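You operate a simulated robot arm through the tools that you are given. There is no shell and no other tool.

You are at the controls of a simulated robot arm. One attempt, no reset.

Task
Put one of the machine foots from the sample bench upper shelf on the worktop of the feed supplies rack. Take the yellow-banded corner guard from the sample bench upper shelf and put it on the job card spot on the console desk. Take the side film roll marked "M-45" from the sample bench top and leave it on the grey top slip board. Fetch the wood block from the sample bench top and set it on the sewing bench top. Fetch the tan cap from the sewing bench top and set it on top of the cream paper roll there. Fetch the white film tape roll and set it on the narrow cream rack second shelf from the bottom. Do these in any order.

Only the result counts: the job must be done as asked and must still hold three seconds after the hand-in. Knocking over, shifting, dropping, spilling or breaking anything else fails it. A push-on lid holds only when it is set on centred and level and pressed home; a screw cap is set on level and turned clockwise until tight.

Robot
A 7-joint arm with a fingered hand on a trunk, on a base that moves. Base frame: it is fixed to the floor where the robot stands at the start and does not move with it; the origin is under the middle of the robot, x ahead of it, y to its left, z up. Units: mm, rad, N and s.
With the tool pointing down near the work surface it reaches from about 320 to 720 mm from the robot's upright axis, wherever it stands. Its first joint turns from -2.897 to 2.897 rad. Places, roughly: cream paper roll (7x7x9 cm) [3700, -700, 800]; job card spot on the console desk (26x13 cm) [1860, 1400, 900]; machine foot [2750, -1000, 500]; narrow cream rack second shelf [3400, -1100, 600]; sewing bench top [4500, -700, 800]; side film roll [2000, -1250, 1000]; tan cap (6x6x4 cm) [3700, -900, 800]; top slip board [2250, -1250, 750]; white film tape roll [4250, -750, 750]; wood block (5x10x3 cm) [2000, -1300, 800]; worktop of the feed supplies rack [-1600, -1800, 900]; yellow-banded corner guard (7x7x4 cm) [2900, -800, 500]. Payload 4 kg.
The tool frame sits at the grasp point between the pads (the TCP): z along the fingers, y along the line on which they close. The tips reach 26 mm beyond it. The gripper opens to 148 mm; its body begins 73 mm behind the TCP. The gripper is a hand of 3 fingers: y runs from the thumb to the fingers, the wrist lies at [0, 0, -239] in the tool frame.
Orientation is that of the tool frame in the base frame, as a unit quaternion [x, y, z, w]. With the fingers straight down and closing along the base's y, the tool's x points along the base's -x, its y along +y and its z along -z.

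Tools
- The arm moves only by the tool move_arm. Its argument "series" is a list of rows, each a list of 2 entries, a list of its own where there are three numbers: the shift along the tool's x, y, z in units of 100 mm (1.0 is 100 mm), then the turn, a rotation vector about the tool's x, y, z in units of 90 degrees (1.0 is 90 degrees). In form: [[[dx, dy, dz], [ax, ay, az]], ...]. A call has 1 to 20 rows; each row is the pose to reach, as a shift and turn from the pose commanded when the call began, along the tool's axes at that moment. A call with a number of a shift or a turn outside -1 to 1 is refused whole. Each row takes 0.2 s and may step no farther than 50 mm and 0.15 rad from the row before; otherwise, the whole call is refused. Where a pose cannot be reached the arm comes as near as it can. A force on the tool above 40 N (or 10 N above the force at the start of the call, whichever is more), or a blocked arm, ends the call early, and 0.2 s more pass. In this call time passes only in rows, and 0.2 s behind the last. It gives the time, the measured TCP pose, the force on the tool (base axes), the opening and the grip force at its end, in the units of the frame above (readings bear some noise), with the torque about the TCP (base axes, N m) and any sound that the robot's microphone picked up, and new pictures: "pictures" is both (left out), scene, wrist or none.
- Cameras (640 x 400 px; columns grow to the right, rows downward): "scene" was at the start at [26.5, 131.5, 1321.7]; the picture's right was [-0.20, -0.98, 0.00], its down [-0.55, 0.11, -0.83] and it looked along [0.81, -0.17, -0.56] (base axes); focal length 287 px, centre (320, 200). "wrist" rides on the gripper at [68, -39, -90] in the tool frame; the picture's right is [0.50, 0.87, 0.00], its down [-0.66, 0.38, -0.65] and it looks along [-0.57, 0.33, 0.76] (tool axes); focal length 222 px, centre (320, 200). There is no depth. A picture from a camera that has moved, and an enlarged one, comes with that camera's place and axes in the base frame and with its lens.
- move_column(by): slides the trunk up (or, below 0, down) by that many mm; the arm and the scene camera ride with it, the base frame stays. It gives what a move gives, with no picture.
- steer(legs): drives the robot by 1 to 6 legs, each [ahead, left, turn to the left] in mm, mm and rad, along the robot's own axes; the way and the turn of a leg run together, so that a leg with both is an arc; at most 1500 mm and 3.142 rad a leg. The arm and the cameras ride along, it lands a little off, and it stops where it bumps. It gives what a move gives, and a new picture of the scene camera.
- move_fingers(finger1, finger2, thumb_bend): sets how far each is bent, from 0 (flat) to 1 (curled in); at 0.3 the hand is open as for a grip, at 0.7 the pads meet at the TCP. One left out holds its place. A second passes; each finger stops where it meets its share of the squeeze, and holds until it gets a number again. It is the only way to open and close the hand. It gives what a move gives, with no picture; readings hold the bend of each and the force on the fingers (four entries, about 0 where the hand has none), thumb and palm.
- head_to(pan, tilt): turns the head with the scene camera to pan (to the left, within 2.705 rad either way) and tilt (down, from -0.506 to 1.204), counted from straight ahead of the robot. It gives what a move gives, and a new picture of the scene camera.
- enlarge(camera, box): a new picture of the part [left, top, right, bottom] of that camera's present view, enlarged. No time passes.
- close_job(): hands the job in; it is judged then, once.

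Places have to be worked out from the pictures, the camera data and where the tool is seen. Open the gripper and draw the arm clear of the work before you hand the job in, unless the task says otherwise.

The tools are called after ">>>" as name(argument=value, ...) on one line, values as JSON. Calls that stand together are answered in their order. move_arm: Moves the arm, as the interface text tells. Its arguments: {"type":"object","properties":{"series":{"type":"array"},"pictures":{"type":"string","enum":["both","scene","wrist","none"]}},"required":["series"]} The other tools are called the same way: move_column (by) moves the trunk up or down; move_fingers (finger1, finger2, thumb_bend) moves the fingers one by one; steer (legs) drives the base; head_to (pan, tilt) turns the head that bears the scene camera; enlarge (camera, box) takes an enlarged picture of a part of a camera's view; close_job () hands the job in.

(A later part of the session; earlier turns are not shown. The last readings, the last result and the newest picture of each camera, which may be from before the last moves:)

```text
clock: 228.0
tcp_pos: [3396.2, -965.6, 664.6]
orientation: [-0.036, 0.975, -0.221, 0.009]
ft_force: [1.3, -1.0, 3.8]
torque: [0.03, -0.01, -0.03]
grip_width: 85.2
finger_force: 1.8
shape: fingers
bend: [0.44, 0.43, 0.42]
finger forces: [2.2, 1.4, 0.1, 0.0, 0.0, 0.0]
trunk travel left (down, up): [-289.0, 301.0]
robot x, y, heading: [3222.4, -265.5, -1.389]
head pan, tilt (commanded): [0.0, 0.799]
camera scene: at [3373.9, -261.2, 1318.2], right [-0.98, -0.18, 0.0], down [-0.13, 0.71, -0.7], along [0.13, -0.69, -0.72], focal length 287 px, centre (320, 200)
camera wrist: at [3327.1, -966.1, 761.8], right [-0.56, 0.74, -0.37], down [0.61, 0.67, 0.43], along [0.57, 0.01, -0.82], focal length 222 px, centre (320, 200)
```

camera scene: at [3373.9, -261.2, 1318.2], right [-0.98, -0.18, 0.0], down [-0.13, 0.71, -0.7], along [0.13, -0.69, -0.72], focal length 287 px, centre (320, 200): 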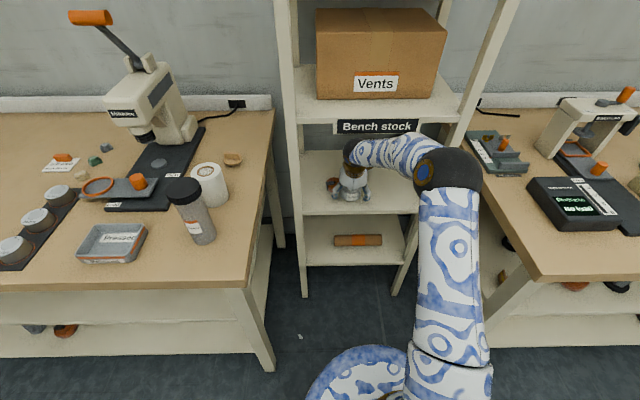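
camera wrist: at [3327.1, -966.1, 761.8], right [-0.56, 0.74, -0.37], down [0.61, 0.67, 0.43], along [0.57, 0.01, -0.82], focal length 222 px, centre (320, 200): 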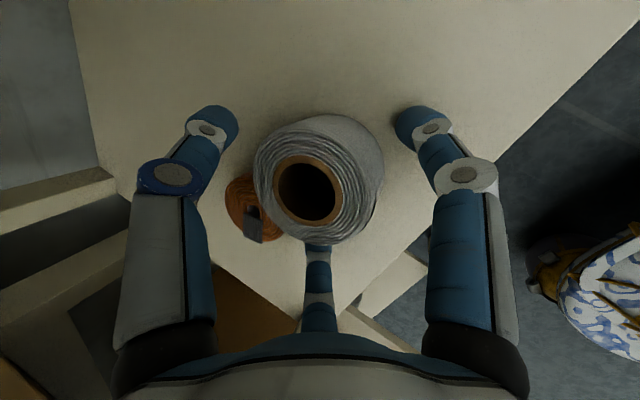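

The roll stands free on the shelf. I open the thumb a bit more and withdraw along the tool axis, up and out.

>>> move_fingers(thumb_bend=0.34)

>>> move_arm(series=[[[0, -0.04, -0.12], [0, 0, 0]], [[0, -0.05, -0.35], [0, 0, 0]], [[0, -0.04, -0.6], [0, 0, 0]], [[0, 0.1, -0.85], [0, 0, 0]], [[0, 0.4, -1.0], [0, 0, 0]], [[0, 0.8, -1.0], [0, 0, 0]]], pictures="both")

```text
clock: 229.0
tcp_pos: [3396.4, -966.7, 664.4]
orientation: [-0.037, 0.975, -0.221, 0.009]
ft_force: [0.9, -0.8, 3.0]
torque: [0.03, 0.05, -0.02]
grip_width: 99.1
finger_force: 1.6
shape: fingers
bend: [0.43, 0.43, 0.34]
finger forces: [1.7, 1.2, 0.0, 0.0, 0.0, 0.0]
trunk travel left (down, up): [-289.0, 301.0]
robot x, y, heading: [3222.8, -264.6, -1.385]
head pan, tilt (commanded): [0.0, 0.799]
```

```text
clock: 230.4
tcp_pos: [3389.1, -848.6, 720.8]
orientation: [-0.037, 0.975, -0.221, 0.009]
ft_force: [-0.4, -0.1, -0.4]
torque: [0.0, -0.04, 0.0]
grip_width: 101.2
finger_force: 0.1
shape: fingers
bend: [0.42, 0.42, 0.34]
finger forces: [0.1, 0.0, 0.0, 0.0, 0.1, 0.0]
trunk travel left (down, up): [-289.0, 301.0]
robot x, y, heading: [3220.7, -267.6, -1.39]
head pan, tilt (commanded): [0.0, 0.799]
camera scene: at [3373.9, -261.6, 1318.2], right [-0.98, -0.18, 0.0], down [-0.13, 0.71, -0.7], along [0.13, -0.69, -0.72], focal length 287 px, centre (320, 200)
camera wrist: at [3320.0, -848.5, 818.2], right [-0.56, 0.74, -0.37], down [0.61, 0.67, 0.43], along [0.57, 0.01, -0.82], focal length 222 px, centre (320, 200)
```

scene: 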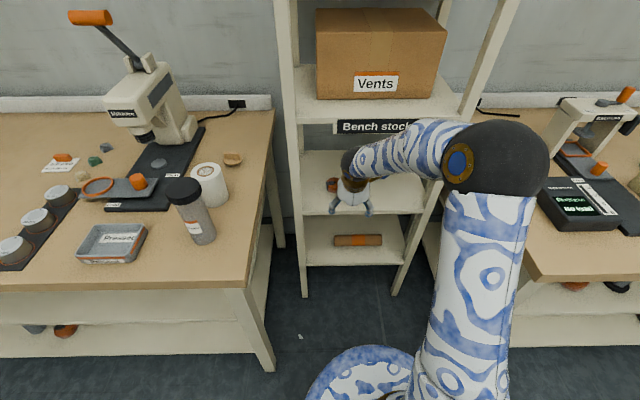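
wrist: 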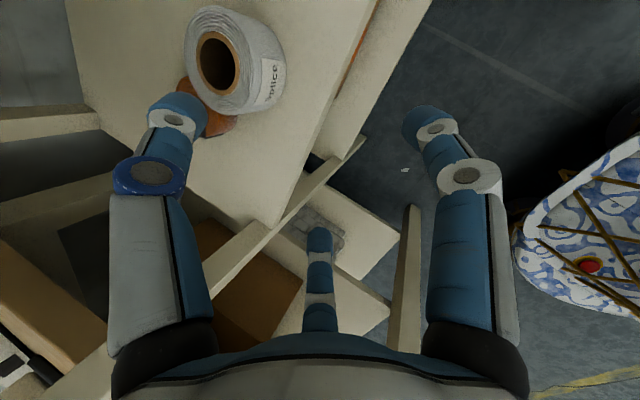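

The tape roll stands flat on the second shelf. Next the tan cap and cream paper roll; I enlarge them in this view.

>>> enlarge(camera="scene", box=[160, 130, 260, 220])

>>> enlarge(camera="scene", box=[210, 140, 250, 175])

```text
4.44 times, centred on (210, 175) of scene
camera zoom: at [3373.9, -261.6, 1318.2], right [-0.98, -0.18, 0.0], down [-0.13, 0.71, -0.7], along [0.13, -0.69, -0.72], focal length 1276 px, centre (809, 311)
```

zoom: 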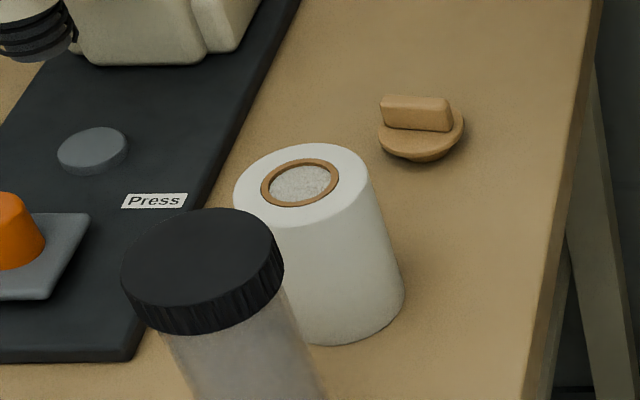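

```text
11.43 times, centred on (230, 158) of scene
camera zoom: at [3373.9, -261.6, 1318.2], right [-0.98, -0.18, 0.0], down [-0.13, 0.71, -0.7], along [0.13, -0.69, -0.72], focal length 3281 px, centre (1349, 686)
```

zoom: 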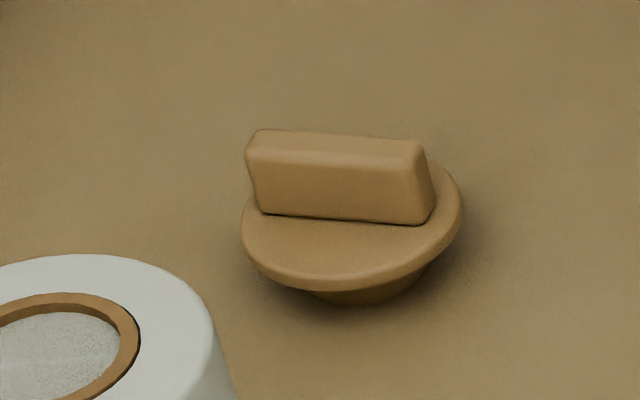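

The cap is a disc with a bar handle (bar along world x, about 50 x 14 x 20 mm) and a plug below; the paper roll's core is its seat. Cap near (3732, -857), roll centre near (3727, -716), top z about 890. I back off, raise the trunk, straighten the tool to vertical, and go over to the sewing bench's right end.

>>> steer(legs=[[-200, 0, 0]])

>>> move_column(by=300)

>>> move_arm(series=[[[0, 0, 0], [-0.09, 0, 0]], [[0, 0, 0], [-0.18, 0, 0]], [[0, 0, 0], [-0.284, 0, 0]], [[0, 0, 0], [-0.284, 0, 0]]], pictures="none")

```text
clock: 232.0
tcp_pos: [3353.2, -650.2, 719.8]
orientation: [-0.037, 0.975, -0.22, 0.009]
ft_force: [0.1, -0.6, -0.6]
torque: [0.01, -0.03, 0.03]
grip_width: 101.3
finger_force: 0.1
shape: fingers
bend: [0.42, 0.42, 0.34]
finger forces: [0.0, 0.0, 0.1, 0.0, 0.1, 0.0]
trunk travel left (down, up): [-289.0, 301.0]
robot x, y, heading: [3186.0, -67.5, -1.388]
head pan, tilt (commanded): [0.0, 0.799]
camera scene: at [3337.4, -62.6, 1318.2], right [-0.98, -0.18, 0.0], down [-0.13, 0.71, -0.7], along [0.13, -0.69, -0.72], focal length 287 px, centre (320, 200)
```

scene: 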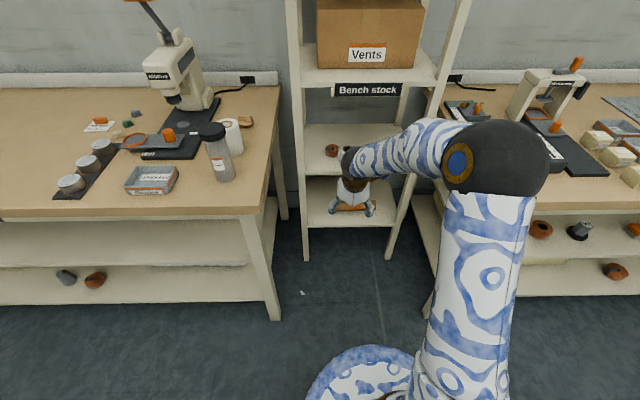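

```text
clock: 235.0
tcp_pos: [3353.5, -649.2, 1020.6]
orientation: [-0.037, 0.975, -0.22, 0.01]
ft_force: [-0.1, 0.4, 0.2]
torque: [0.0, 0.01, -0.01]
grip_width: 101.3
finger_force: 0.1
shape: fingers
bend: [0.42, 0.42, 0.34]
finger forces: [0.0, 0.0, 0.0, 0.0, 0.0, 0.0]
trunk travel left (down, up): [-589.0, 1.0]
robot x, y, heading: [3184.2, -66.5, -1.394]
head pan, tilt (commanded): [0.0, 0.799]
```

```text
refused: row 3 steps farther than a row can; nothing moved
```

>>> move_arm(series=[[[0, 0, 0], [-0.07, 0, 0]], [[0, 0, 0], [-0.14, 0, 0]], [[0, 0, 0], [-0.21, 0, 0]], [[0, 0, 0], [-0.284, 0, 0]]], pictures="none")

>>> move_arm(series=[[[0, 0, -0.4], [0, 0, 0]], [[0, 0, -0.8], [0, 0, 0]]], pictures="none")

>>> steer(legs=[[0, 400, 0.0], [170, 0, 0]])

>>> head_to(pan=0.0, tilt=1.2)

```text
clock: 236.0
tcp_pos: [3353.0, -649.7, 1019.7]
orientation: [-0.039, 0.999, 0.003, 0.001]
ft_force: [-0.8, 0.6, -0.4]
torque: [-0.02, 0.01, 0.01]
grip_width: 101.5
finger_force: 0.0
shape: fingers
bend: [0.42, 0.42, 0.34]
finger forces: [0.1, 0.0, 0.1, 0.0, 0.0, 0.0]
trunk travel left (down, up): [-589.0, 1.0]
robot x, y, heading: [3186.2, -65.0, -1.391]
head pan, tilt (commanded): [0.0, 0.799]
```

```text
clock: 236.6
tcp_pos: [3353.1, -647.9, 1101.9]
orientation: [-0.039, 0.999, 0.001, 0.001]
ft_force: [-0.4, 0.2, 1.1]
torque: [-0.01, 0.0, 0.0]
grip_width: 101.7
finger_force: 0.2
shape: fingers
bend: [0.42, 0.42, 0.34]
finger forces: [0.0, 0.0, 0.1, 0.0, 0.0, 0.0]
trunk travel left (down, up): [-589.0, 1.0]
robot x, y, heading: [3186.7, -66.6, -1.391]
head pan, tilt (commanded): [0.0, 0.799]
```

```text
clock: 240.2
tcp_pos: [3780.5, -745.4, 1101.4]
orientation: [-0.036, 0.999, 0.002, 0.001]
ft_force: [-0.1, -0.3, -0.3]
torque: [0.02, -0.02, -0.01]
grip_width: 101.6
finger_force: 0.1
shape: fingers
bend: [0.42, 0.42, 0.34]
finger forces: [0.0, 0.0, 0.0, 0.1, 0.1, 0.0]
trunk travel left (down, up): [-589.0, 1.0]
robot x, y, heading: [3620.2, -163.1, -1.395]
head pan, tilt (commanded): [0.0, 0.799]
camera scene: at [3768.2, -159.7, 1618.2], right [-0.98, -0.18, 0.0], down [-0.13, 0.71, -0.7], along [0.12, -0.69, -0.72], focal length 287 px, centre (320, 200)
```

scene: 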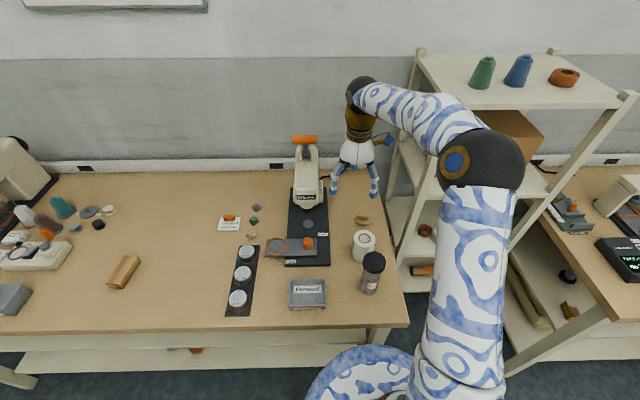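

```text
clock: 241.1
tcp_pos: [3780.6, -743.8, 1100.9]
orientation: [-0.037, 0.999, 0.001, 0.0]
ft_force: [-0.1, 0.0, -0.2]
torque: [-0.01, -0.02, -0.05]
grip_width: 101.5
finger_force: 0.0
shape: fingers
bend: [0.42, 0.42, 0.34]
finger forces: [0.1, 0.1, 0.0, 0.0, 0.0, 0.1]
trunk travel left (down, up): [-589.0, 1.0]
robot x, y, heading: [3614.6, -165.6, -1.392]
head pan, tilt (commanded): [0.0, 1.201]
camera scene: at [3763.6, -134.4, 1590.5], right [-0.98, -0.18, 0.0], down [-0.17, 0.92, -0.36], along [0.06, -0.36, -0.93], focal length 287 px, centre (320, 200)
```

scene: 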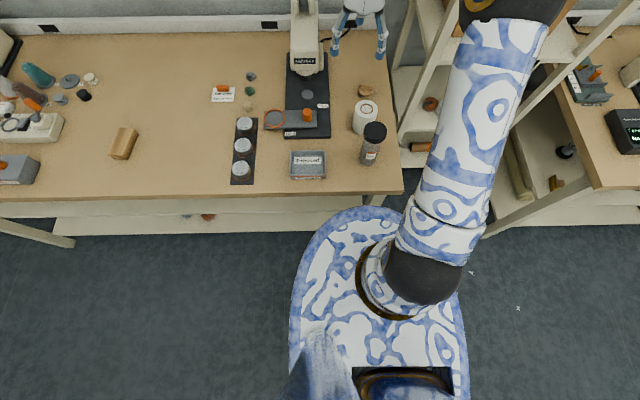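

>>> enlarge(camera="scene", box=[330, 60, 410, 180])

>>> enlarge(camera="scene", box=[350, 75, 386, 105])

```text
3.33 times, centred on (370, 120) of scene
camera zoom: at [3763.6, -134.4, 1590.5], right [-0.98, -0.18, 0.0], down [-0.17, 0.92, -0.36], along [0.06, -0.36, -0.93], focal length 957 px, centre (153, 467)
```

zoom: 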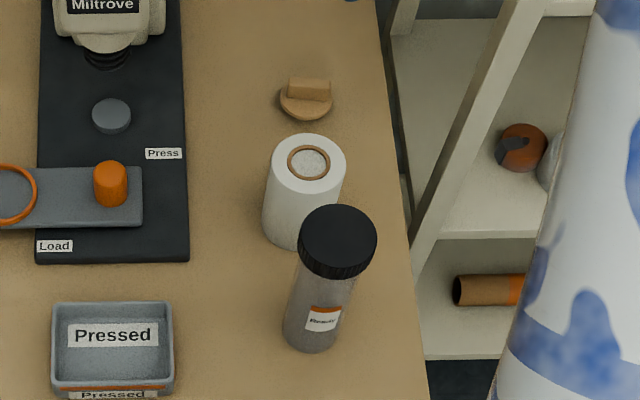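

```text
13.33 times, centred on (368, 90) of scene
camera zoom: at [3763.6, -134.4, 1590.5], right [-0.98, -0.18, 0.0], down [-0.17, 0.92, -0.36], along [0.06, -0.36, -0.93], focal length 3828 px, centre (-320, 1667)
```

zoom: 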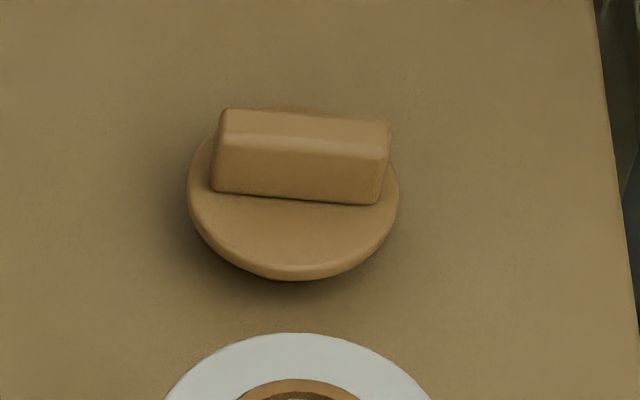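

The cap's centre computes to about (3735, -854), bar along world x within a few degrees; the roll's top centre is about (3726, -713). I move over the cap and lower to z 960.

>>> move_arm(series=[[[0.18, -0.35, 0], [0, 0, 0]], [[0.36, -0.7, 0.1], [0, 0, 0]], [[0.54, -1.0, 0.4], [0, 0, 0]], [[0.54, -1.0, 0.8], [0, 0, 0]], [[0.54, -1.0, 0.8], [0, 0, 0]]], pictures="none")

>>> move_arm(series=[[[0.0, -0.06, 0.2], [0, 0, 0]], [[0, -0.06, 0.6], [0, 0, 0]], [[0, -0.06, 0.8], [0, 0, 0]], [[0, -0.06, 0.8], [0, 0, 0]]], pictures="both")

>>> enlarge(camera="wrist", box=[200, 80, 440, 260])

```text
clock: 242.3
tcp_pos: [3733.6, -846.8, 1021.6]
orientation: [-0.037, 0.999, 0.001, 0.001]
ft_force: [-0.3, 0.3, 0.6]
torque: [0.04, 0.0, 0.06]
grip_width: 101.7
finger_force: 0.0
shape: fingers
bend: [0.42, 0.42, 0.34]
finger forces: [0.0, 0.1, 0.0, 0.0, 0.0, 0.0]
trunk travel left (down, up): [-589.0, 1.0]
robot x, y, heading: [3615.7, -164.1, -1.389]
head pan, tilt (commanded): [0.0, 1.201]
```

```text
clock: 243.3
tcp_pos: [3734.4, -853.7, 940.9]
orientation: [-0.036, 0.999, 0.002, 0.002]
ft_force: [-1.2, -0.4, 0.4]
torque: [0.04, 0.0, 0.0]
grip_width: 101.4
finger_force: 0.0
shape: fingers
bend: [0.42, 0.42, 0.34]
finger forces: [0.0, 0.0, 0.0, 0.0, 0.0, 0.1]
trunk travel left (down, up): [-589.0, 1.0]
robot x, y, heading: [3617.7, -167.2, -1.39]
head pan, tilt (commanded): [0.0, 1.201]
camera scene: at [3763.6, -134.4, 1590.5], right [-0.98, -0.18, 0.0], down [-0.17, 0.92, -0.36], along [0.06, -0.36, -0.93], focal length 287 px, centre (320, 200)
camera wrist: at [3668.5, -896.9, 1030.4], right [-0.56, 0.83, 0.0], down [0.63, 0.42, 0.66], along [0.54, 0.37, -0.76], focal length 222 px, centre (320, 200)
```

scene: 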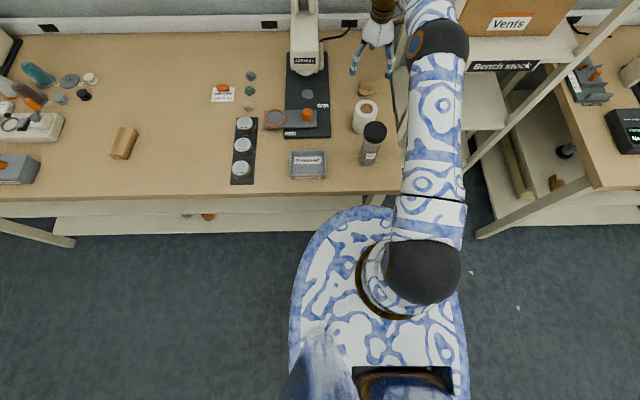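
wrist: 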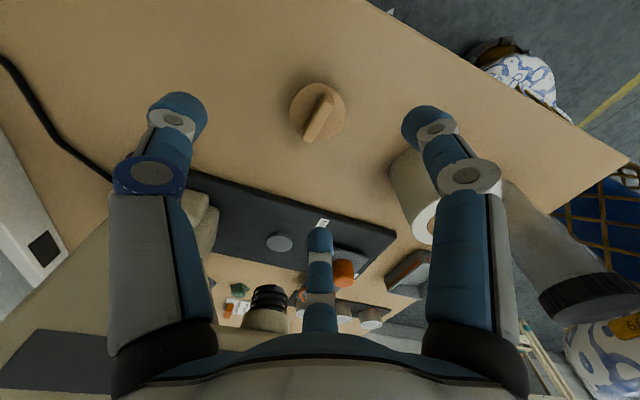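

```text
2.22 times, centred on (320, 170) of wrist
camera zoom: at [3668.5, -896.9, 1030.4], right [-0.56, 0.83, 0.0], down [0.63, 0.42, 0.66], along [0.54, 0.37, -0.76], focal length 494 px, centre (320, 267)
```

zoom: 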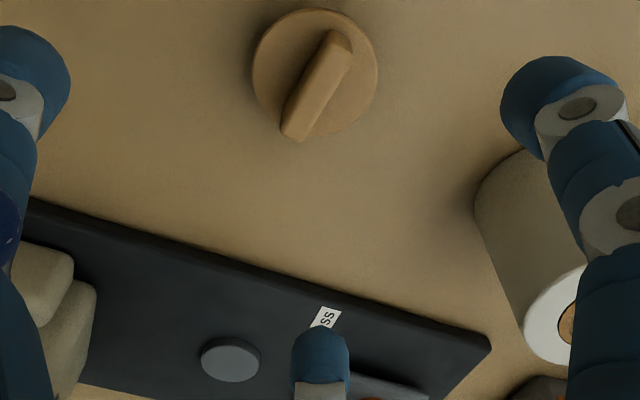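

The cap centre by the wrist view is about (3731, -857). I correct by 4 mm, pre-shape the fingers for the bar and lower to z 880.

>>> move_fingers(finger1=0.55, finger2=0.55, thumb_bend=0.58)

>>> move_arm(series=[[[0.04, -0.03, 0.2], [0, 0, 0]], [[0.04, -0.03, 0.5], [0, 0, 0]], [[0.04, -0.03, 0.6], [0, 0, 0]], [[0.04, -0.03, 0.6], [0, 0, 0]]], pictures="both")

>>> enlarge(camera="wrist", box=[200, 80, 440, 260])

>>> enlarge(camera="scene", box=[330, 40, 410, 140])

```text
clock: 244.3
tcp_pos: [3734.6, -853.5, 941.6]
orientation: [-0.037, 0.999, 0.001, 0.001]
ft_force: [-0.6, 0.2, 0.0]
torque: [-0.02, -0.01, -0.06]
grip_width: 43.1
finger_force: 0.0
shape: fingers
bend: [0.55, 0.55, 0.57]
finger forces: [0.1, 0.1, 0.0, 0.0, 0.1, 0.0]
trunk travel left (down, up): [-589.0, 1.0]
robot x, y, heading: [3615.4, -162.9, -1.39]
head pan, tilt (commanded): [0.0, 1.201]
```

```text
clock: 245.3
tcp_pos: [3730.0, -858.1, 881.9]
orientation: [-0.037, 0.999, 0.001, 0.001]
ft_force: [0.2, 0.9, 0.4]
torque: [0.05, -0.01, 0.03]
grip_width: 42.9
finger_force: 0.1
shape: fingers
bend: [0.55, 0.55, 0.57]
finger forces: [0.0, 0.0, 0.0, 0.0, 0.0, 0.0]
trunk travel left (down, up): [-589.0, 1.0]
robot x, y, heading: [3617.9, -162.1, -1.39]
head pan, tilt (commanded): [0.0, 1.201]
camera scene: at [3763.6, -134.4, 1590.5], right [-0.98, -0.18, 0.0], down [-0.17, 0.92, -0.36], along [0.06, -0.36, -0.93], focal length 287 px, centre (320, 200)
camera wrist: at [3665.4, -901.0, 971.7], right [-0.56, 0.83, 0.0], down [0.63, 0.42, 0.66], along [0.54, 0.37, -0.76], focal length 222 px, centre (320, 200)
```

scene: 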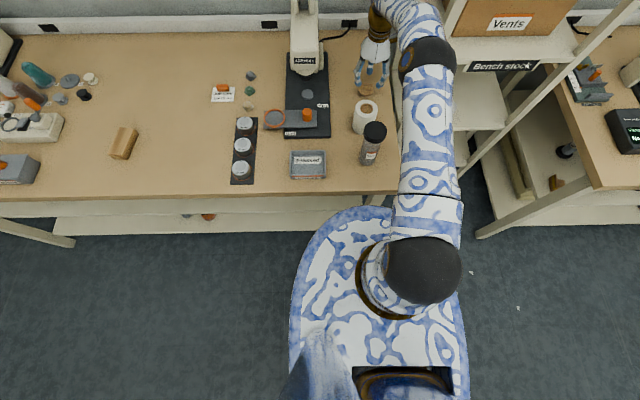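
wrist: 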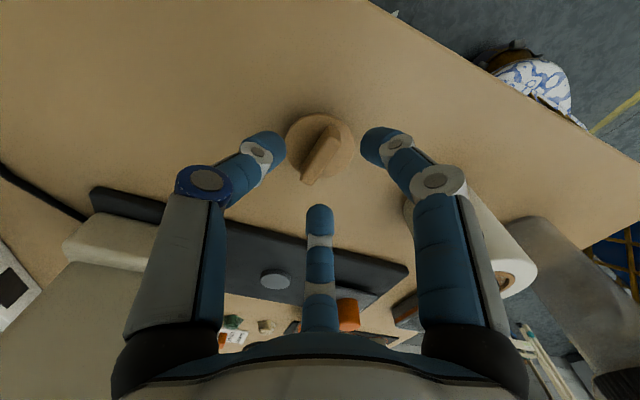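

```text
2.22 times, centred on (320, 170) of wrist
camera zoom: at [3665.4, -901.0, 971.7], right [-0.56, 0.83, 0.0], down [0.63, 0.42, 0.66], along [0.54, 0.37, -0.76], focal length 494 px, centre (320, 267)
```

zoom: 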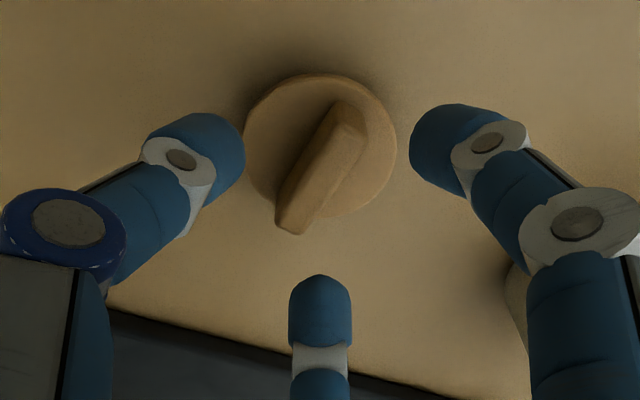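

```text
4.00 times, centred on (370, 90) of scene
camera zoom: at [3763.6, -134.4, 1590.5], right [-0.98, -0.18, 0.0], down [-0.17, 0.92, -0.36], along [0.06, -0.36, -0.93], focal length 1148 px, centre (120, 640)
```

zoom: 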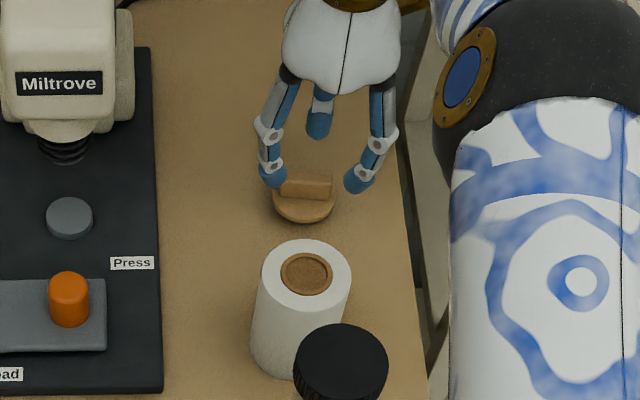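

Centred over the bar within 2 mm. I turn 3 degrees to match the bar and lower so that the fingertips come beside it, watching for contact with the disc.

>>> move_arm(series=[[[0, 0, 0.12], [0, 0, -0.035]], [[0, 0, 0.2], [0, 0, -0.035]], [[0, 0, 0.24], [0, 0, -0.035]], [[0, 0, 0.27], [0, 0, -0.035]], [[0, 0, 0.3], [0, 0, -0.035]]], pictures="wrist")

>>> enlarge(camera="wrist", box=[200, 80, 440, 260])

>>> enlarge(camera="scene", box=[330, 50, 400, 120])

```text
clock: 246.5
tcp_pos: [3730.6, -857.7, 851.7]
orientation: [-0.065, 0.998, 0.0, 0.001]
ft_force: [-0.4, 0.1, 0.9]
torque: [0.03, 0.0, -0.03]
grip_width: 42.6
finger_force: 0.0
shape: fingers
bend: [0.55, 0.55, 0.57]
finger forces: [0.1, 0.0, 0.0, 0.0, 0.0, 0.1]
trunk travel left (down, up): [-589.0, 1.0]
robot x, y, heading: [3615.4, -162.8, -1.39]
head pan, tilt (commanded): [0.0, 1.201]
camera wrist: at [3668.1, -903.9, 941.1], right [-0.61, 0.8, 0.0], down [0.6, 0.46, 0.66], along [0.52, 0.4, -0.76], focal length 222 px, centre (320, 200)
```

wrist: 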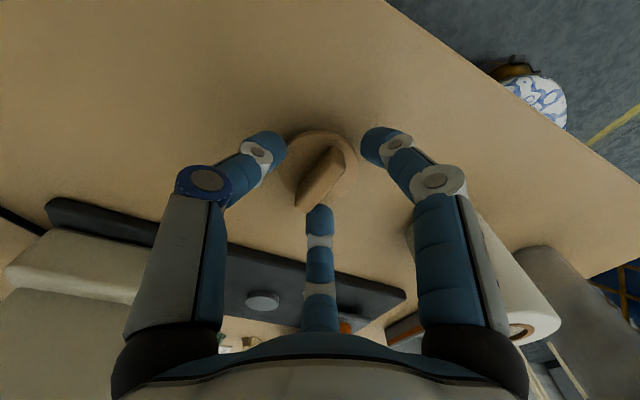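

```text
2.22 times, centred on (320, 170) of wrist
camera zoom: at [3668.1, -903.9, 941.1], right [-0.61, 0.8, 0.0], down [0.6, 0.46, 0.66], along [0.52, 0.4, -0.76], focal length 494 px, centre (320, 267)
```

zoom: 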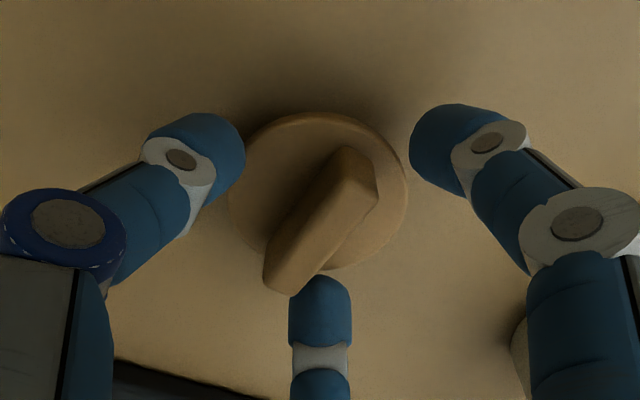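

```text
5.71 times, centred on (365, 85) of scene
camera zoom: at [3763.6, -134.5, 1590.5], right [-0.98, -0.18, 0.0], down [-0.17, 0.92, -0.36], along [0.06, -0.36, -0.93], focal length 1641 px, centre (63, 857)
```

zoom: 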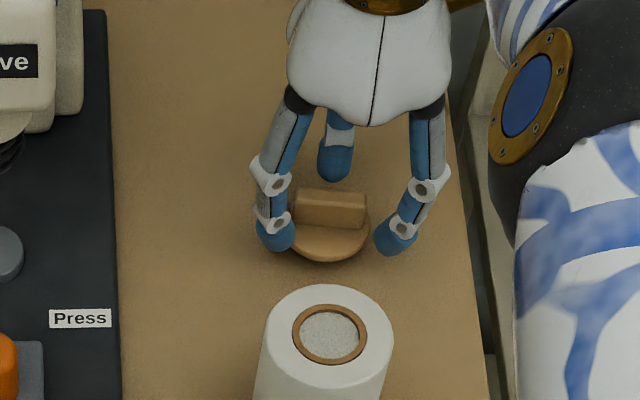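

The tips are about level with the disc rim, too low to close on the bar. I raise 9 mm and close on the bar gently.

>>> move_arm(series=[[[0, 0, -0.09], [0, 0, 0]]], pictures="none")

>>> move_fingers(finger1=0.6, finger2=0.6, thumb_bend=0.62)

>>> move_arm(series=[[[0, 0, -0.005], [0, 0, 0]]], pictures="wrist")

>>> enlarge(camera="wrist", box=[200, 80, 440, 260])

>>> enlarge(camera="scene", box=[330, 50, 400, 120])

```text
clock: 246.9
tcp_pos: [3732.1, -857.6, 858.1]
orientation: [-0.063, 0.998, 0.001, 0.002]
ft_force: [-0.4, 0.4, -0.1]
torque: [-0.03, 0.0, -0.01]
grip_width: 42.8
finger_force: 0.1
shape: fingers
bend: [0.55, 0.55, 0.57]
finger forces: [0.0, 0.1, 0.0, 0.1, 0.0, 0.1]
trunk travel left (down, up): [-589.0, 1.0]
robot x, y, heading: [3619.4, -161.4, -1.393]
head pan, tilt (commanded): [0.0, 1.201]
```

```text
clock: 247.9
tcp_pos: [3732.4, -857.6, 860.2]
orientation: [-0.064, 0.998, 0.001, 0.001]
ft_force: [0.7, 0.0, -0.4]
torque: [0.03, 0.0, 0.02]
grip_width: 27.2
finger_force: 0.0
shape: fingers
bend: [0.6, 0.6, 0.62]
finger forces: [0.1, 0.1, 0.0, 0.0, 0.1, 0.0]
trunk travel left (down, up): [-589.0, 1.0]
robot x, y, heading: [3615.4, -162.5, -1.396]
head pan, tilt (commanded): [0.0, 1.201]
```

```text
clock: 248.3
tcp_pos: [3732.1, -857.7, 859.5]
orientation: [-0.064, 0.998, 0.0, 0.0]
ft_force: [0.3, -0.5, 0.0]
torque: [0.04, -0.01, 0.01]
grip_width: 27.1
finger_force: 0.1
shape: fingers
bend: [0.6, 0.6, 0.62]
finger forces: [0.1, 0.1, 0.1, 0.0, 0.0, 0.0]
trunk travel left (down, up): [-589.0, 1.0]
robot x, y, heading: [3614.7, -163.0, -1.393]
head pan, tilt (commanded): [0.0, 1.201]
camera wrist: at [3668.2, -903.6, 950.1], right [-0.61, 0.8, 0.0], down [0.6, 0.46, 0.66], along [0.52, 0.4, -0.76], focal length 222 px, centre (320, 200)
```

wrist: 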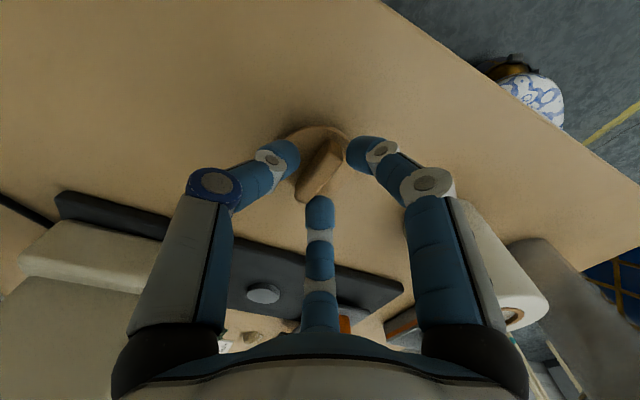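

```text
2.22 times, centred on (320, 170) of wrist
camera zoom: at [3668.2, -903.6, 950.1], right [-0.61, 0.8, 0.0], down [0.6, 0.46, 0.66], along [0.52, 0.4, -0.76], focal length 494 px, centre (320, 267)
```

zoom: 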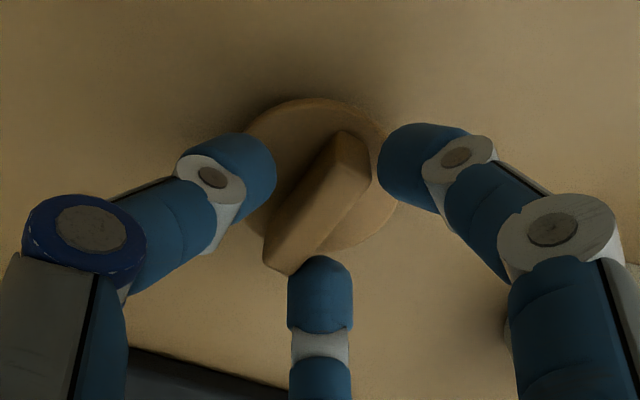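

```text
5.71 times, centred on (365, 85) of scene
camera zoom: at [3763.6, -134.4, 1590.5], right [-0.98, -0.18, 0.0], down [-0.17, 0.92, -0.36], along [0.06, -0.36, -0.93], focal length 1641 px, centre (63, 857)
```

zoom: 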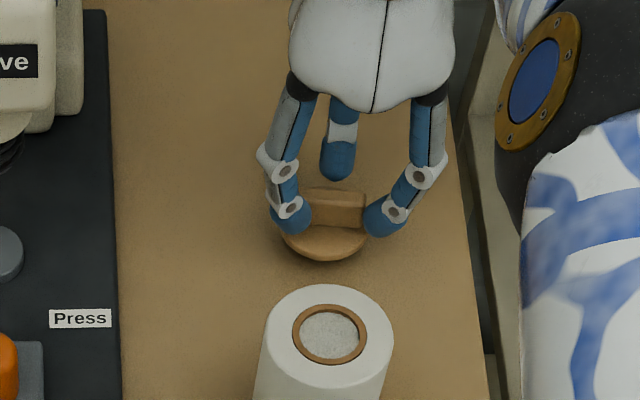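

Closing further onto the bar.

>>> move_fingers(finger1=0.64, finger2=0.64, thumb_bend=0.66)

>>> move_fingers(finger1=0.7, finger2=0.7, thumb_bend=0.72)

>>> move_arm(series=[[[0, 0, -0.005], [0, 0, 0]]], pictures="wrist")

>>> enlarge(camera="wrist", box=[200, 80, 440, 260])

>>> enlarge(camera="scene", box=[330, 50, 400, 120])

```text
clock: 249.3
tcp_pos: [3730.8, -857.2, 860.0]
orientation: [-0.064, 0.998, 0.001, 0.001]
ft_force: [-0.7, 0.4, 0.5]
torque: [0.01, -0.01, -0.01]
grip_width: 16.0
finger_force: 0.7
shape: fingers
bend: [0.63, 0.63, 0.66]
finger forces: [0.5, 0.1, 0.0, 0.1, 0.6, 0.1]
trunk travel left (down, up): [-589.0, 1.0]
robot x, y, heading: [3612.1, -160.0, -1.397]
head pan, tilt (commanded): [0.0, 1.201]
```

```text
clock: 250.3
tcp_pos: [3732.7, -858.3, 860.6]
orientation: [-0.063, 0.998, 0.002, 0.001]
ft_force: [0.1, 0.1, -0.2]
torque: [0.01, 0.0, -0.05]
grip_width: 13.1
finger_force: 7.1
shape: fingers
bend: [0.64, 0.65, 0.68]
finger forces: [5.1, 3.3, 0.0, 0.0, 6.6, 0.0]
trunk travel left (down, up): [-589.0, 1.0]
robot x, y, heading: [3617.4, -161.9, -1.39]
head pan, tilt (commanded): [0.0, 1.201]
```

```text
clock: 250.7
tcp_pos: [3731.9, -857.7, 860.3]
orientation: [-0.064, 0.998, 0.001, 0.001]
ft_force: [0.1, 0.4, 0.3]
torque: [-0.01, -0.02, 0.04]
grip_width: 13.1
finger_force: 7.0
shape: fingers
bend: [0.64, 0.65, 0.68]
finger forces: [5.1, 3.3, 0.1, 0.1, 6.7, 0.0]
trunk travel left (down, up): [-589.0, 1.0]
robot x, y, heading: [3616.7, -161.6, -1.392]
head pan, tilt (commanded): [0.0, 1.201]
camera wrist: at [3668.2, -903.5, 950.9], right [-0.61, 0.8, 0.0], down [0.6, 0.46, 0.66], along [0.52, 0.4, -0.76], focal length 222 px, centre (320, 200)
```

wrist: 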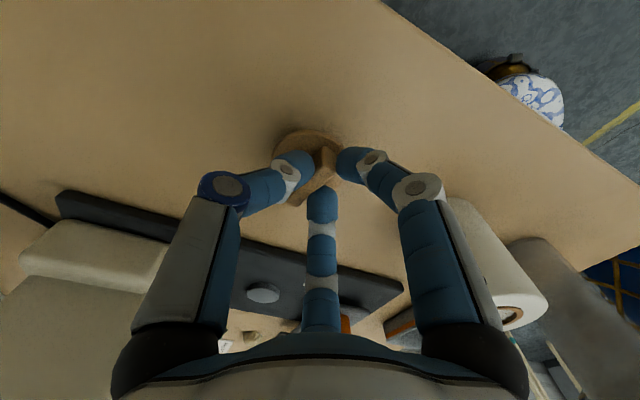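

```text
2.22 times, centred on (320, 170) of wrist
camera zoom: at [3668.2, -903.5, 950.9], right [-0.61, 0.8, 0.0], down [0.6, 0.46, 0.66], along [0.52, 0.4, -0.76], focal length 494 px, centre (320, 267)
```

zoom: 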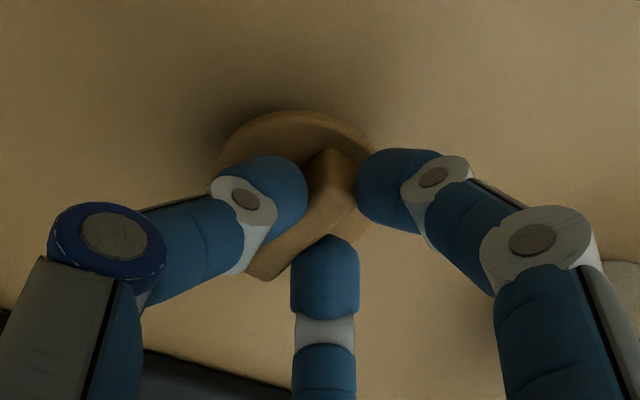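

```text
5.71 times, centred on (365, 85) of scene
camera zoom: at [3763.6, -134.4, 1590.5], right [-0.98, -0.18, 0.0], down [-0.17, 0.92, -0.36], along [0.06, -0.36, -0.93], focal length 1641 px, centre (63, 857)
```

zoom: 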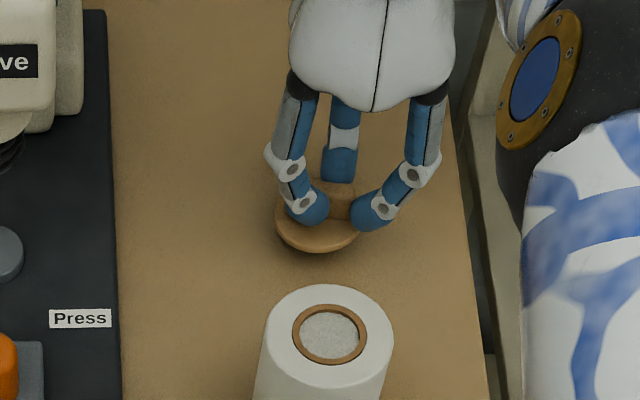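

The bar is gripped (5, 3 and 7 N). I squeeze slightly more and lift 60 mm to see how the cap hangs.

>>> move_fingers(finger1=0.74, finger2=0.74, thumb_bend=0.76)

>>> move_arm(series=[[[0, 0, -0.2], [0, 0, 0]], [[0, 0, -0.5], [0, 0, 0]], [[0, 0, -0.9], [0, 0, 0]], [[0, 0, -0.9], [0, 0, 0]]], pictures="both")

>>> enlarge(camera="wrist", box=[200, 80, 440, 260])

>>> enlarge(camera="scene", box=[330, 20, 410, 130])

```text
clock: 251.7
tcp_pos: [3732.8, -857.6, 860.7]
orientation: [-0.063, 0.998, 0.001, 0.001]
ft_force: [-0.3, -0.5, 0.7]
torque: [0.03, 0.03, -0.01]
grip_width: 11.9
finger_force: 14.4
shape: fingers
bend: [0.63, 0.65, 0.67]
finger forces: [9.7, 6.7, 0.0, 0.0, 12.5, 0.0]
trunk travel left (down, up): [-589.0, 1.0]
robot x, y, heading: [3619.2, -164.0, -1.394]
head pan, tilt (commanded): [0.0, 1.201]
```

```text
clock: 252.7
tcp_pos: [3732.5, -857.9, 951.0]
orientation: [-0.063, 0.998, 0.001, 0.001]
ft_force: [0.8, 0.3, -1.0]
torque: [0.01, -0.01, -0.04]
grip_width: 11.9
finger_force: 15.0
shape: fingers
bend: [0.63, 0.65, 0.67]
finger forces: [9.6, 6.8, 0.0, 0.1, 12.5, 0.1]
trunk travel left (down, up): [-589.0, 1.0]
robot x, y, heading: [3616.0, -160.4, -1.395]
head pan, tilt (commanded): [0.0, 1.201]
camera scene: at [3763.6, -134.4, 1590.5], right [-0.98, -0.18, 0.0], down [-0.17, 0.92, -0.36], along [0.06, -0.36, -0.93], focal length 287 px, centre (320, 200)
camera wrist: at [3669.2, -903.9, 1040.7], right [-0.61, 0.8, 0.0], down [0.6, 0.46, 0.66], along [0.52, 0.4, -0.76], focal length 222 px, centre (320, 200)
```

scene: 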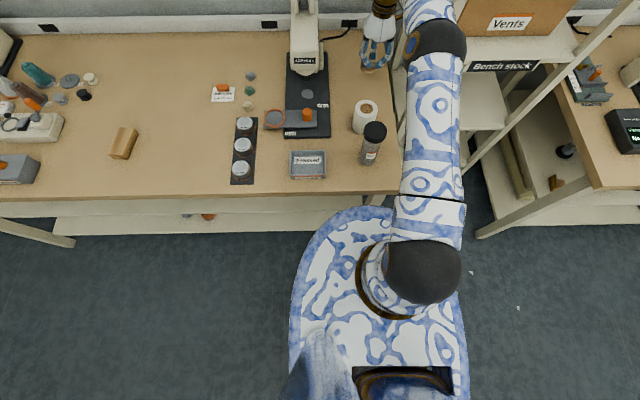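
wrist: 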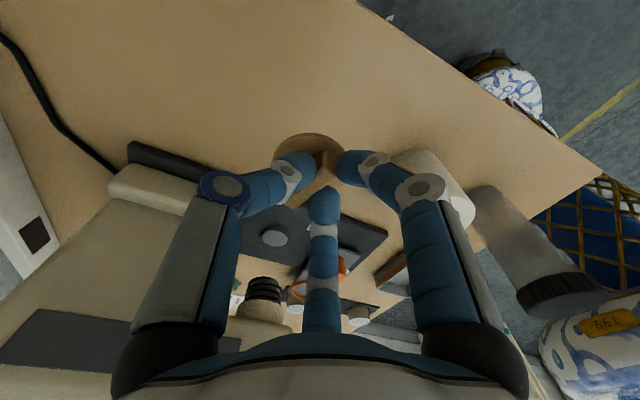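

```text
2.22 times, centred on (320, 170) of wrist
camera zoom: at [3669.2, -903.9, 1040.7], right [-0.61, 0.8, 0.0], down [0.6, 0.46, 0.66], along [0.52, 0.4, -0.76], focal length 494 px, centre (320, 267)
```

zoom: 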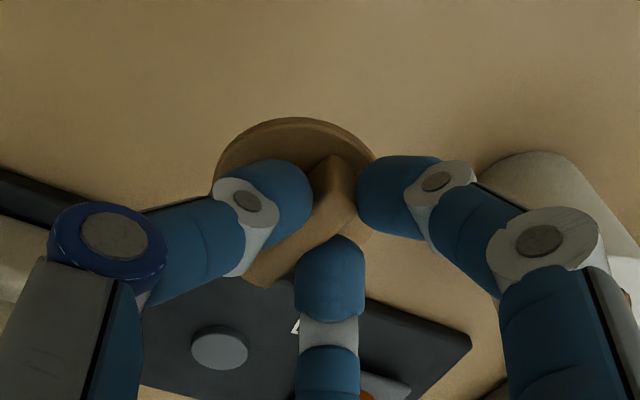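

```text
3.64 times, centred on (370, 75) of scene
camera zoom: at [3763.6, -134.4, 1590.5], right [-0.98, -0.18, 0.0], down [-0.17, 0.92, -0.36], along [0.06, -0.36, -0.93], focal length 1044 px, centre (138, 654)
```

zoom: 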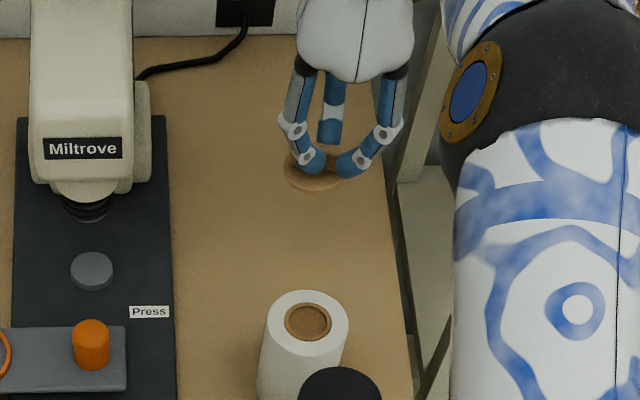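

Comparing both views, the disc's centre hangs about 6.5 mm to world +x of the TCP. The roll's top centre by the same scene camera is about (3727, -714), so I aim the TCP at (3721, -715). I rise 35 mm and move over the roll.

>>> move_arm(series=[[[0, 0, -0.35], [0, 0, 0]], [[-0.02, 0.35, -0.35], [0, 0, 0]], [[-0.03, 0.72, -0.35], [0, 0, 0]], [[-0.03, 0.72, -0.35], [0, 0, 0]]], pictures="none")

>>> move_arm(series=[[[-0.02, 0.35, 0], [0, 0, 0]], [[-0.038, 0.714, 0], [0, 0, 0]], [[-0.038, 0.714, 0], [0, 0, 0]]], pictures="both")

>>> enlarge(camera="scene", box=[330, 60, 410, 160])

>>> enlarge(camera="wrist", box=[200, 80, 440, 260])

```text
clock: 253.7
tcp_pos: [3725.4, -786.6, 985.6]
orientation: [-0.064, 0.998, 0.001, 0.001]
ft_force: [0.2, -0.1, 0.0]
torque: [0.04, 0.03, 0.01]
grip_width: 11.6
finger_force: 14.1
shape: fingers
bend: [0.63, 0.65, 0.67]
finger forces: [9.3, 6.7, 0.0, 0.1, 12.3, 0.1]
trunk travel left (down, up): [-589.0, 1.0]
robot x, y, heading: [3617.8, -164.1, -1.395]
head pan, tilt (commanded): [0.0, 1.201]
```

```text
clock: 254.5
tcp_pos: [3718.9, -715.5, 986.2]
orientation: [-0.063, 0.998, 0.001, 0.001]
ft_force: [0.1, 0.3, 0.2]
torque: [0.01, 0.0, -0.01]
grip_width: 11.7
finger_force: 13.5
shape: fingers
bend: [0.63, 0.65, 0.67]
finger forces: [9.1, 6.6, 0.0, 0.0, 12.3, 0.0]
trunk travel left (down, up): [-589.0, 1.0]
robot x, y, heading: [3616.5, -163.9, -1.391]
head pan, tilt (commanded): [0.0, 1.201]
camera scene: at [3763.6, -134.5, 1590.5], right [-0.98, -0.18, 0.0], down [-0.17, 0.92, -0.36], along [0.06, -0.36, -0.93], focal length 287 px, centre (320, 200)
camera wrist: at [3655.4, -761.5, 1075.9], right [-0.61, 0.8, 0.0], down [0.6, 0.46, 0.66], along [0.52, 0.4, -0.76], focal length 222 px, centre (320, 200)
```

scene: 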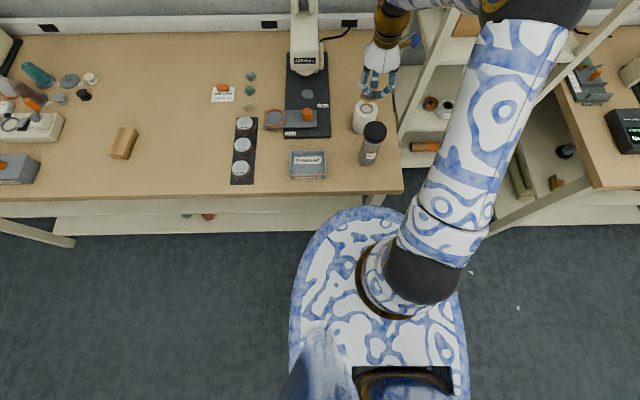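
wrist: 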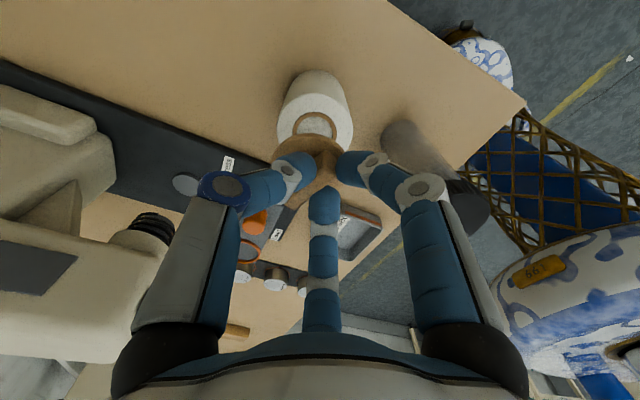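

```text
4.00 times, centred on (370, 110) of scene
camera zoom: at [3763.6, -134.5, 1590.5], right [-0.98, -0.18, 0.0], down [-0.17, 0.92, -0.36], along [0.06, -0.36, -0.93], focal length 1148 px, centre (120, 560)
```

zoom: 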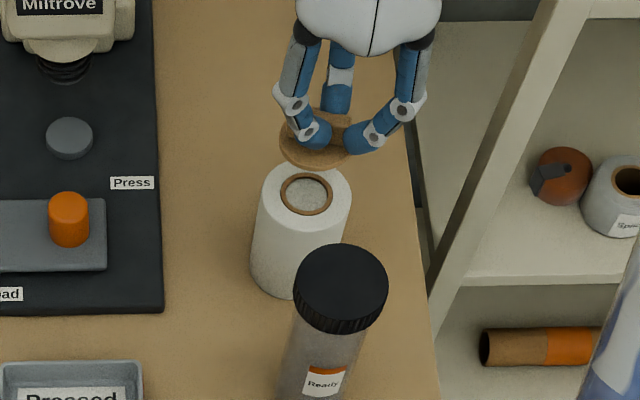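

```text
2.22 times, centred on (320, 170) of wrist
camera zoom: at [3655.4, -761.5, 1075.9], right [-0.61, 0.8, 0.0], down [0.6, 0.46, 0.66], along [0.52, 0.4, -0.76], focal length 494 px, centre (320, 267)
```

zoom: 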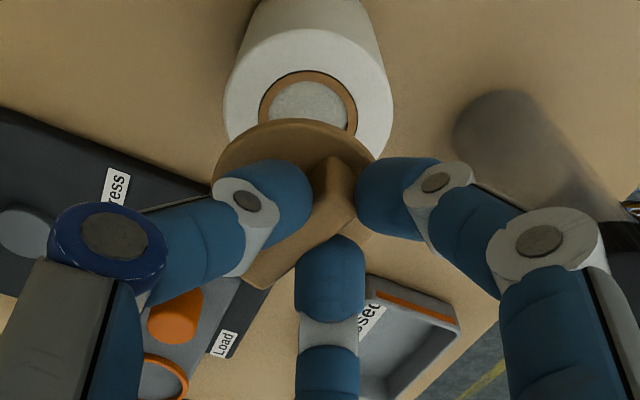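

Both outlines are visible. By the scene view the disc and roll are concentric within about 2 mm; the wrist view suggests a few mm more in x. I lower 26 mm to reduce parallax and re-measure.

>>> move_arm(series=[[[0, 0, 0.13], [0, 0, 0]], [[0, 0, 0.26], [0, 0, 0]], [[0, 0, 0.26], [0, 0, 0]]], pictures="none")

>>> enlarge(camera="scene", box=[345, 75, 395, 135])

>>> enlarge(camera="wrist", box=[240, 90, 400, 220])

```text
clock: 255.3
tcp_pos: [3719.5, -715.4, 961.4]
orientation: [-0.064, 0.998, 0.001, 0.001]
ft_force: [-0.1, -0.2, -0.1]
torque: [-0.01, -0.04, -0.01]
grip_width: 11.6
finger_force: 14.0
shape: fingers
bend: [0.63, 0.65, 0.67]
finger forces: [9.1, 6.6, 0.1, 0.1, 12.2, 0.0]
trunk travel left (down, up): [-589.0, 1.0]
robot x, y, heading: [3616.8, -161.0, -1.394]
head pan, tilt (commanded): [0.0, 1.201]
```

```text
6.67 times, centred on (370, 105) of scene
camera zoom: at [3763.6, -134.3, 1590.5], right [-0.98, -0.18, 0.0], down [-0.17, 0.92, -0.36], along [0.06, -0.36, -0.93], focal length 1914 px, centre (-13, 833)
```

zoom: 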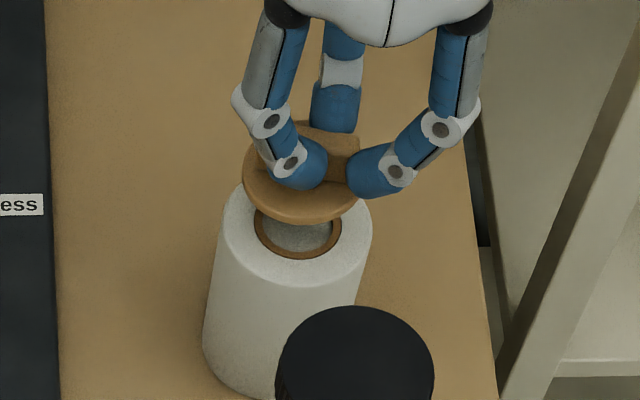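

```text
3.08 times, centred on (320, 155) of wrist
camera zoom: at [3656.1, -761.5, 1051.0], right [-0.61, 0.8, 0.0], down [0.6, 0.46, 0.66], along [0.52, 0.4, -0.76], focal length 684 px, centre (320, 338)
```

zoom: 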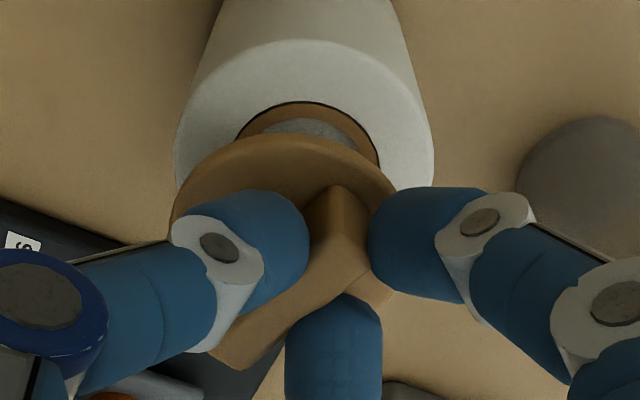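

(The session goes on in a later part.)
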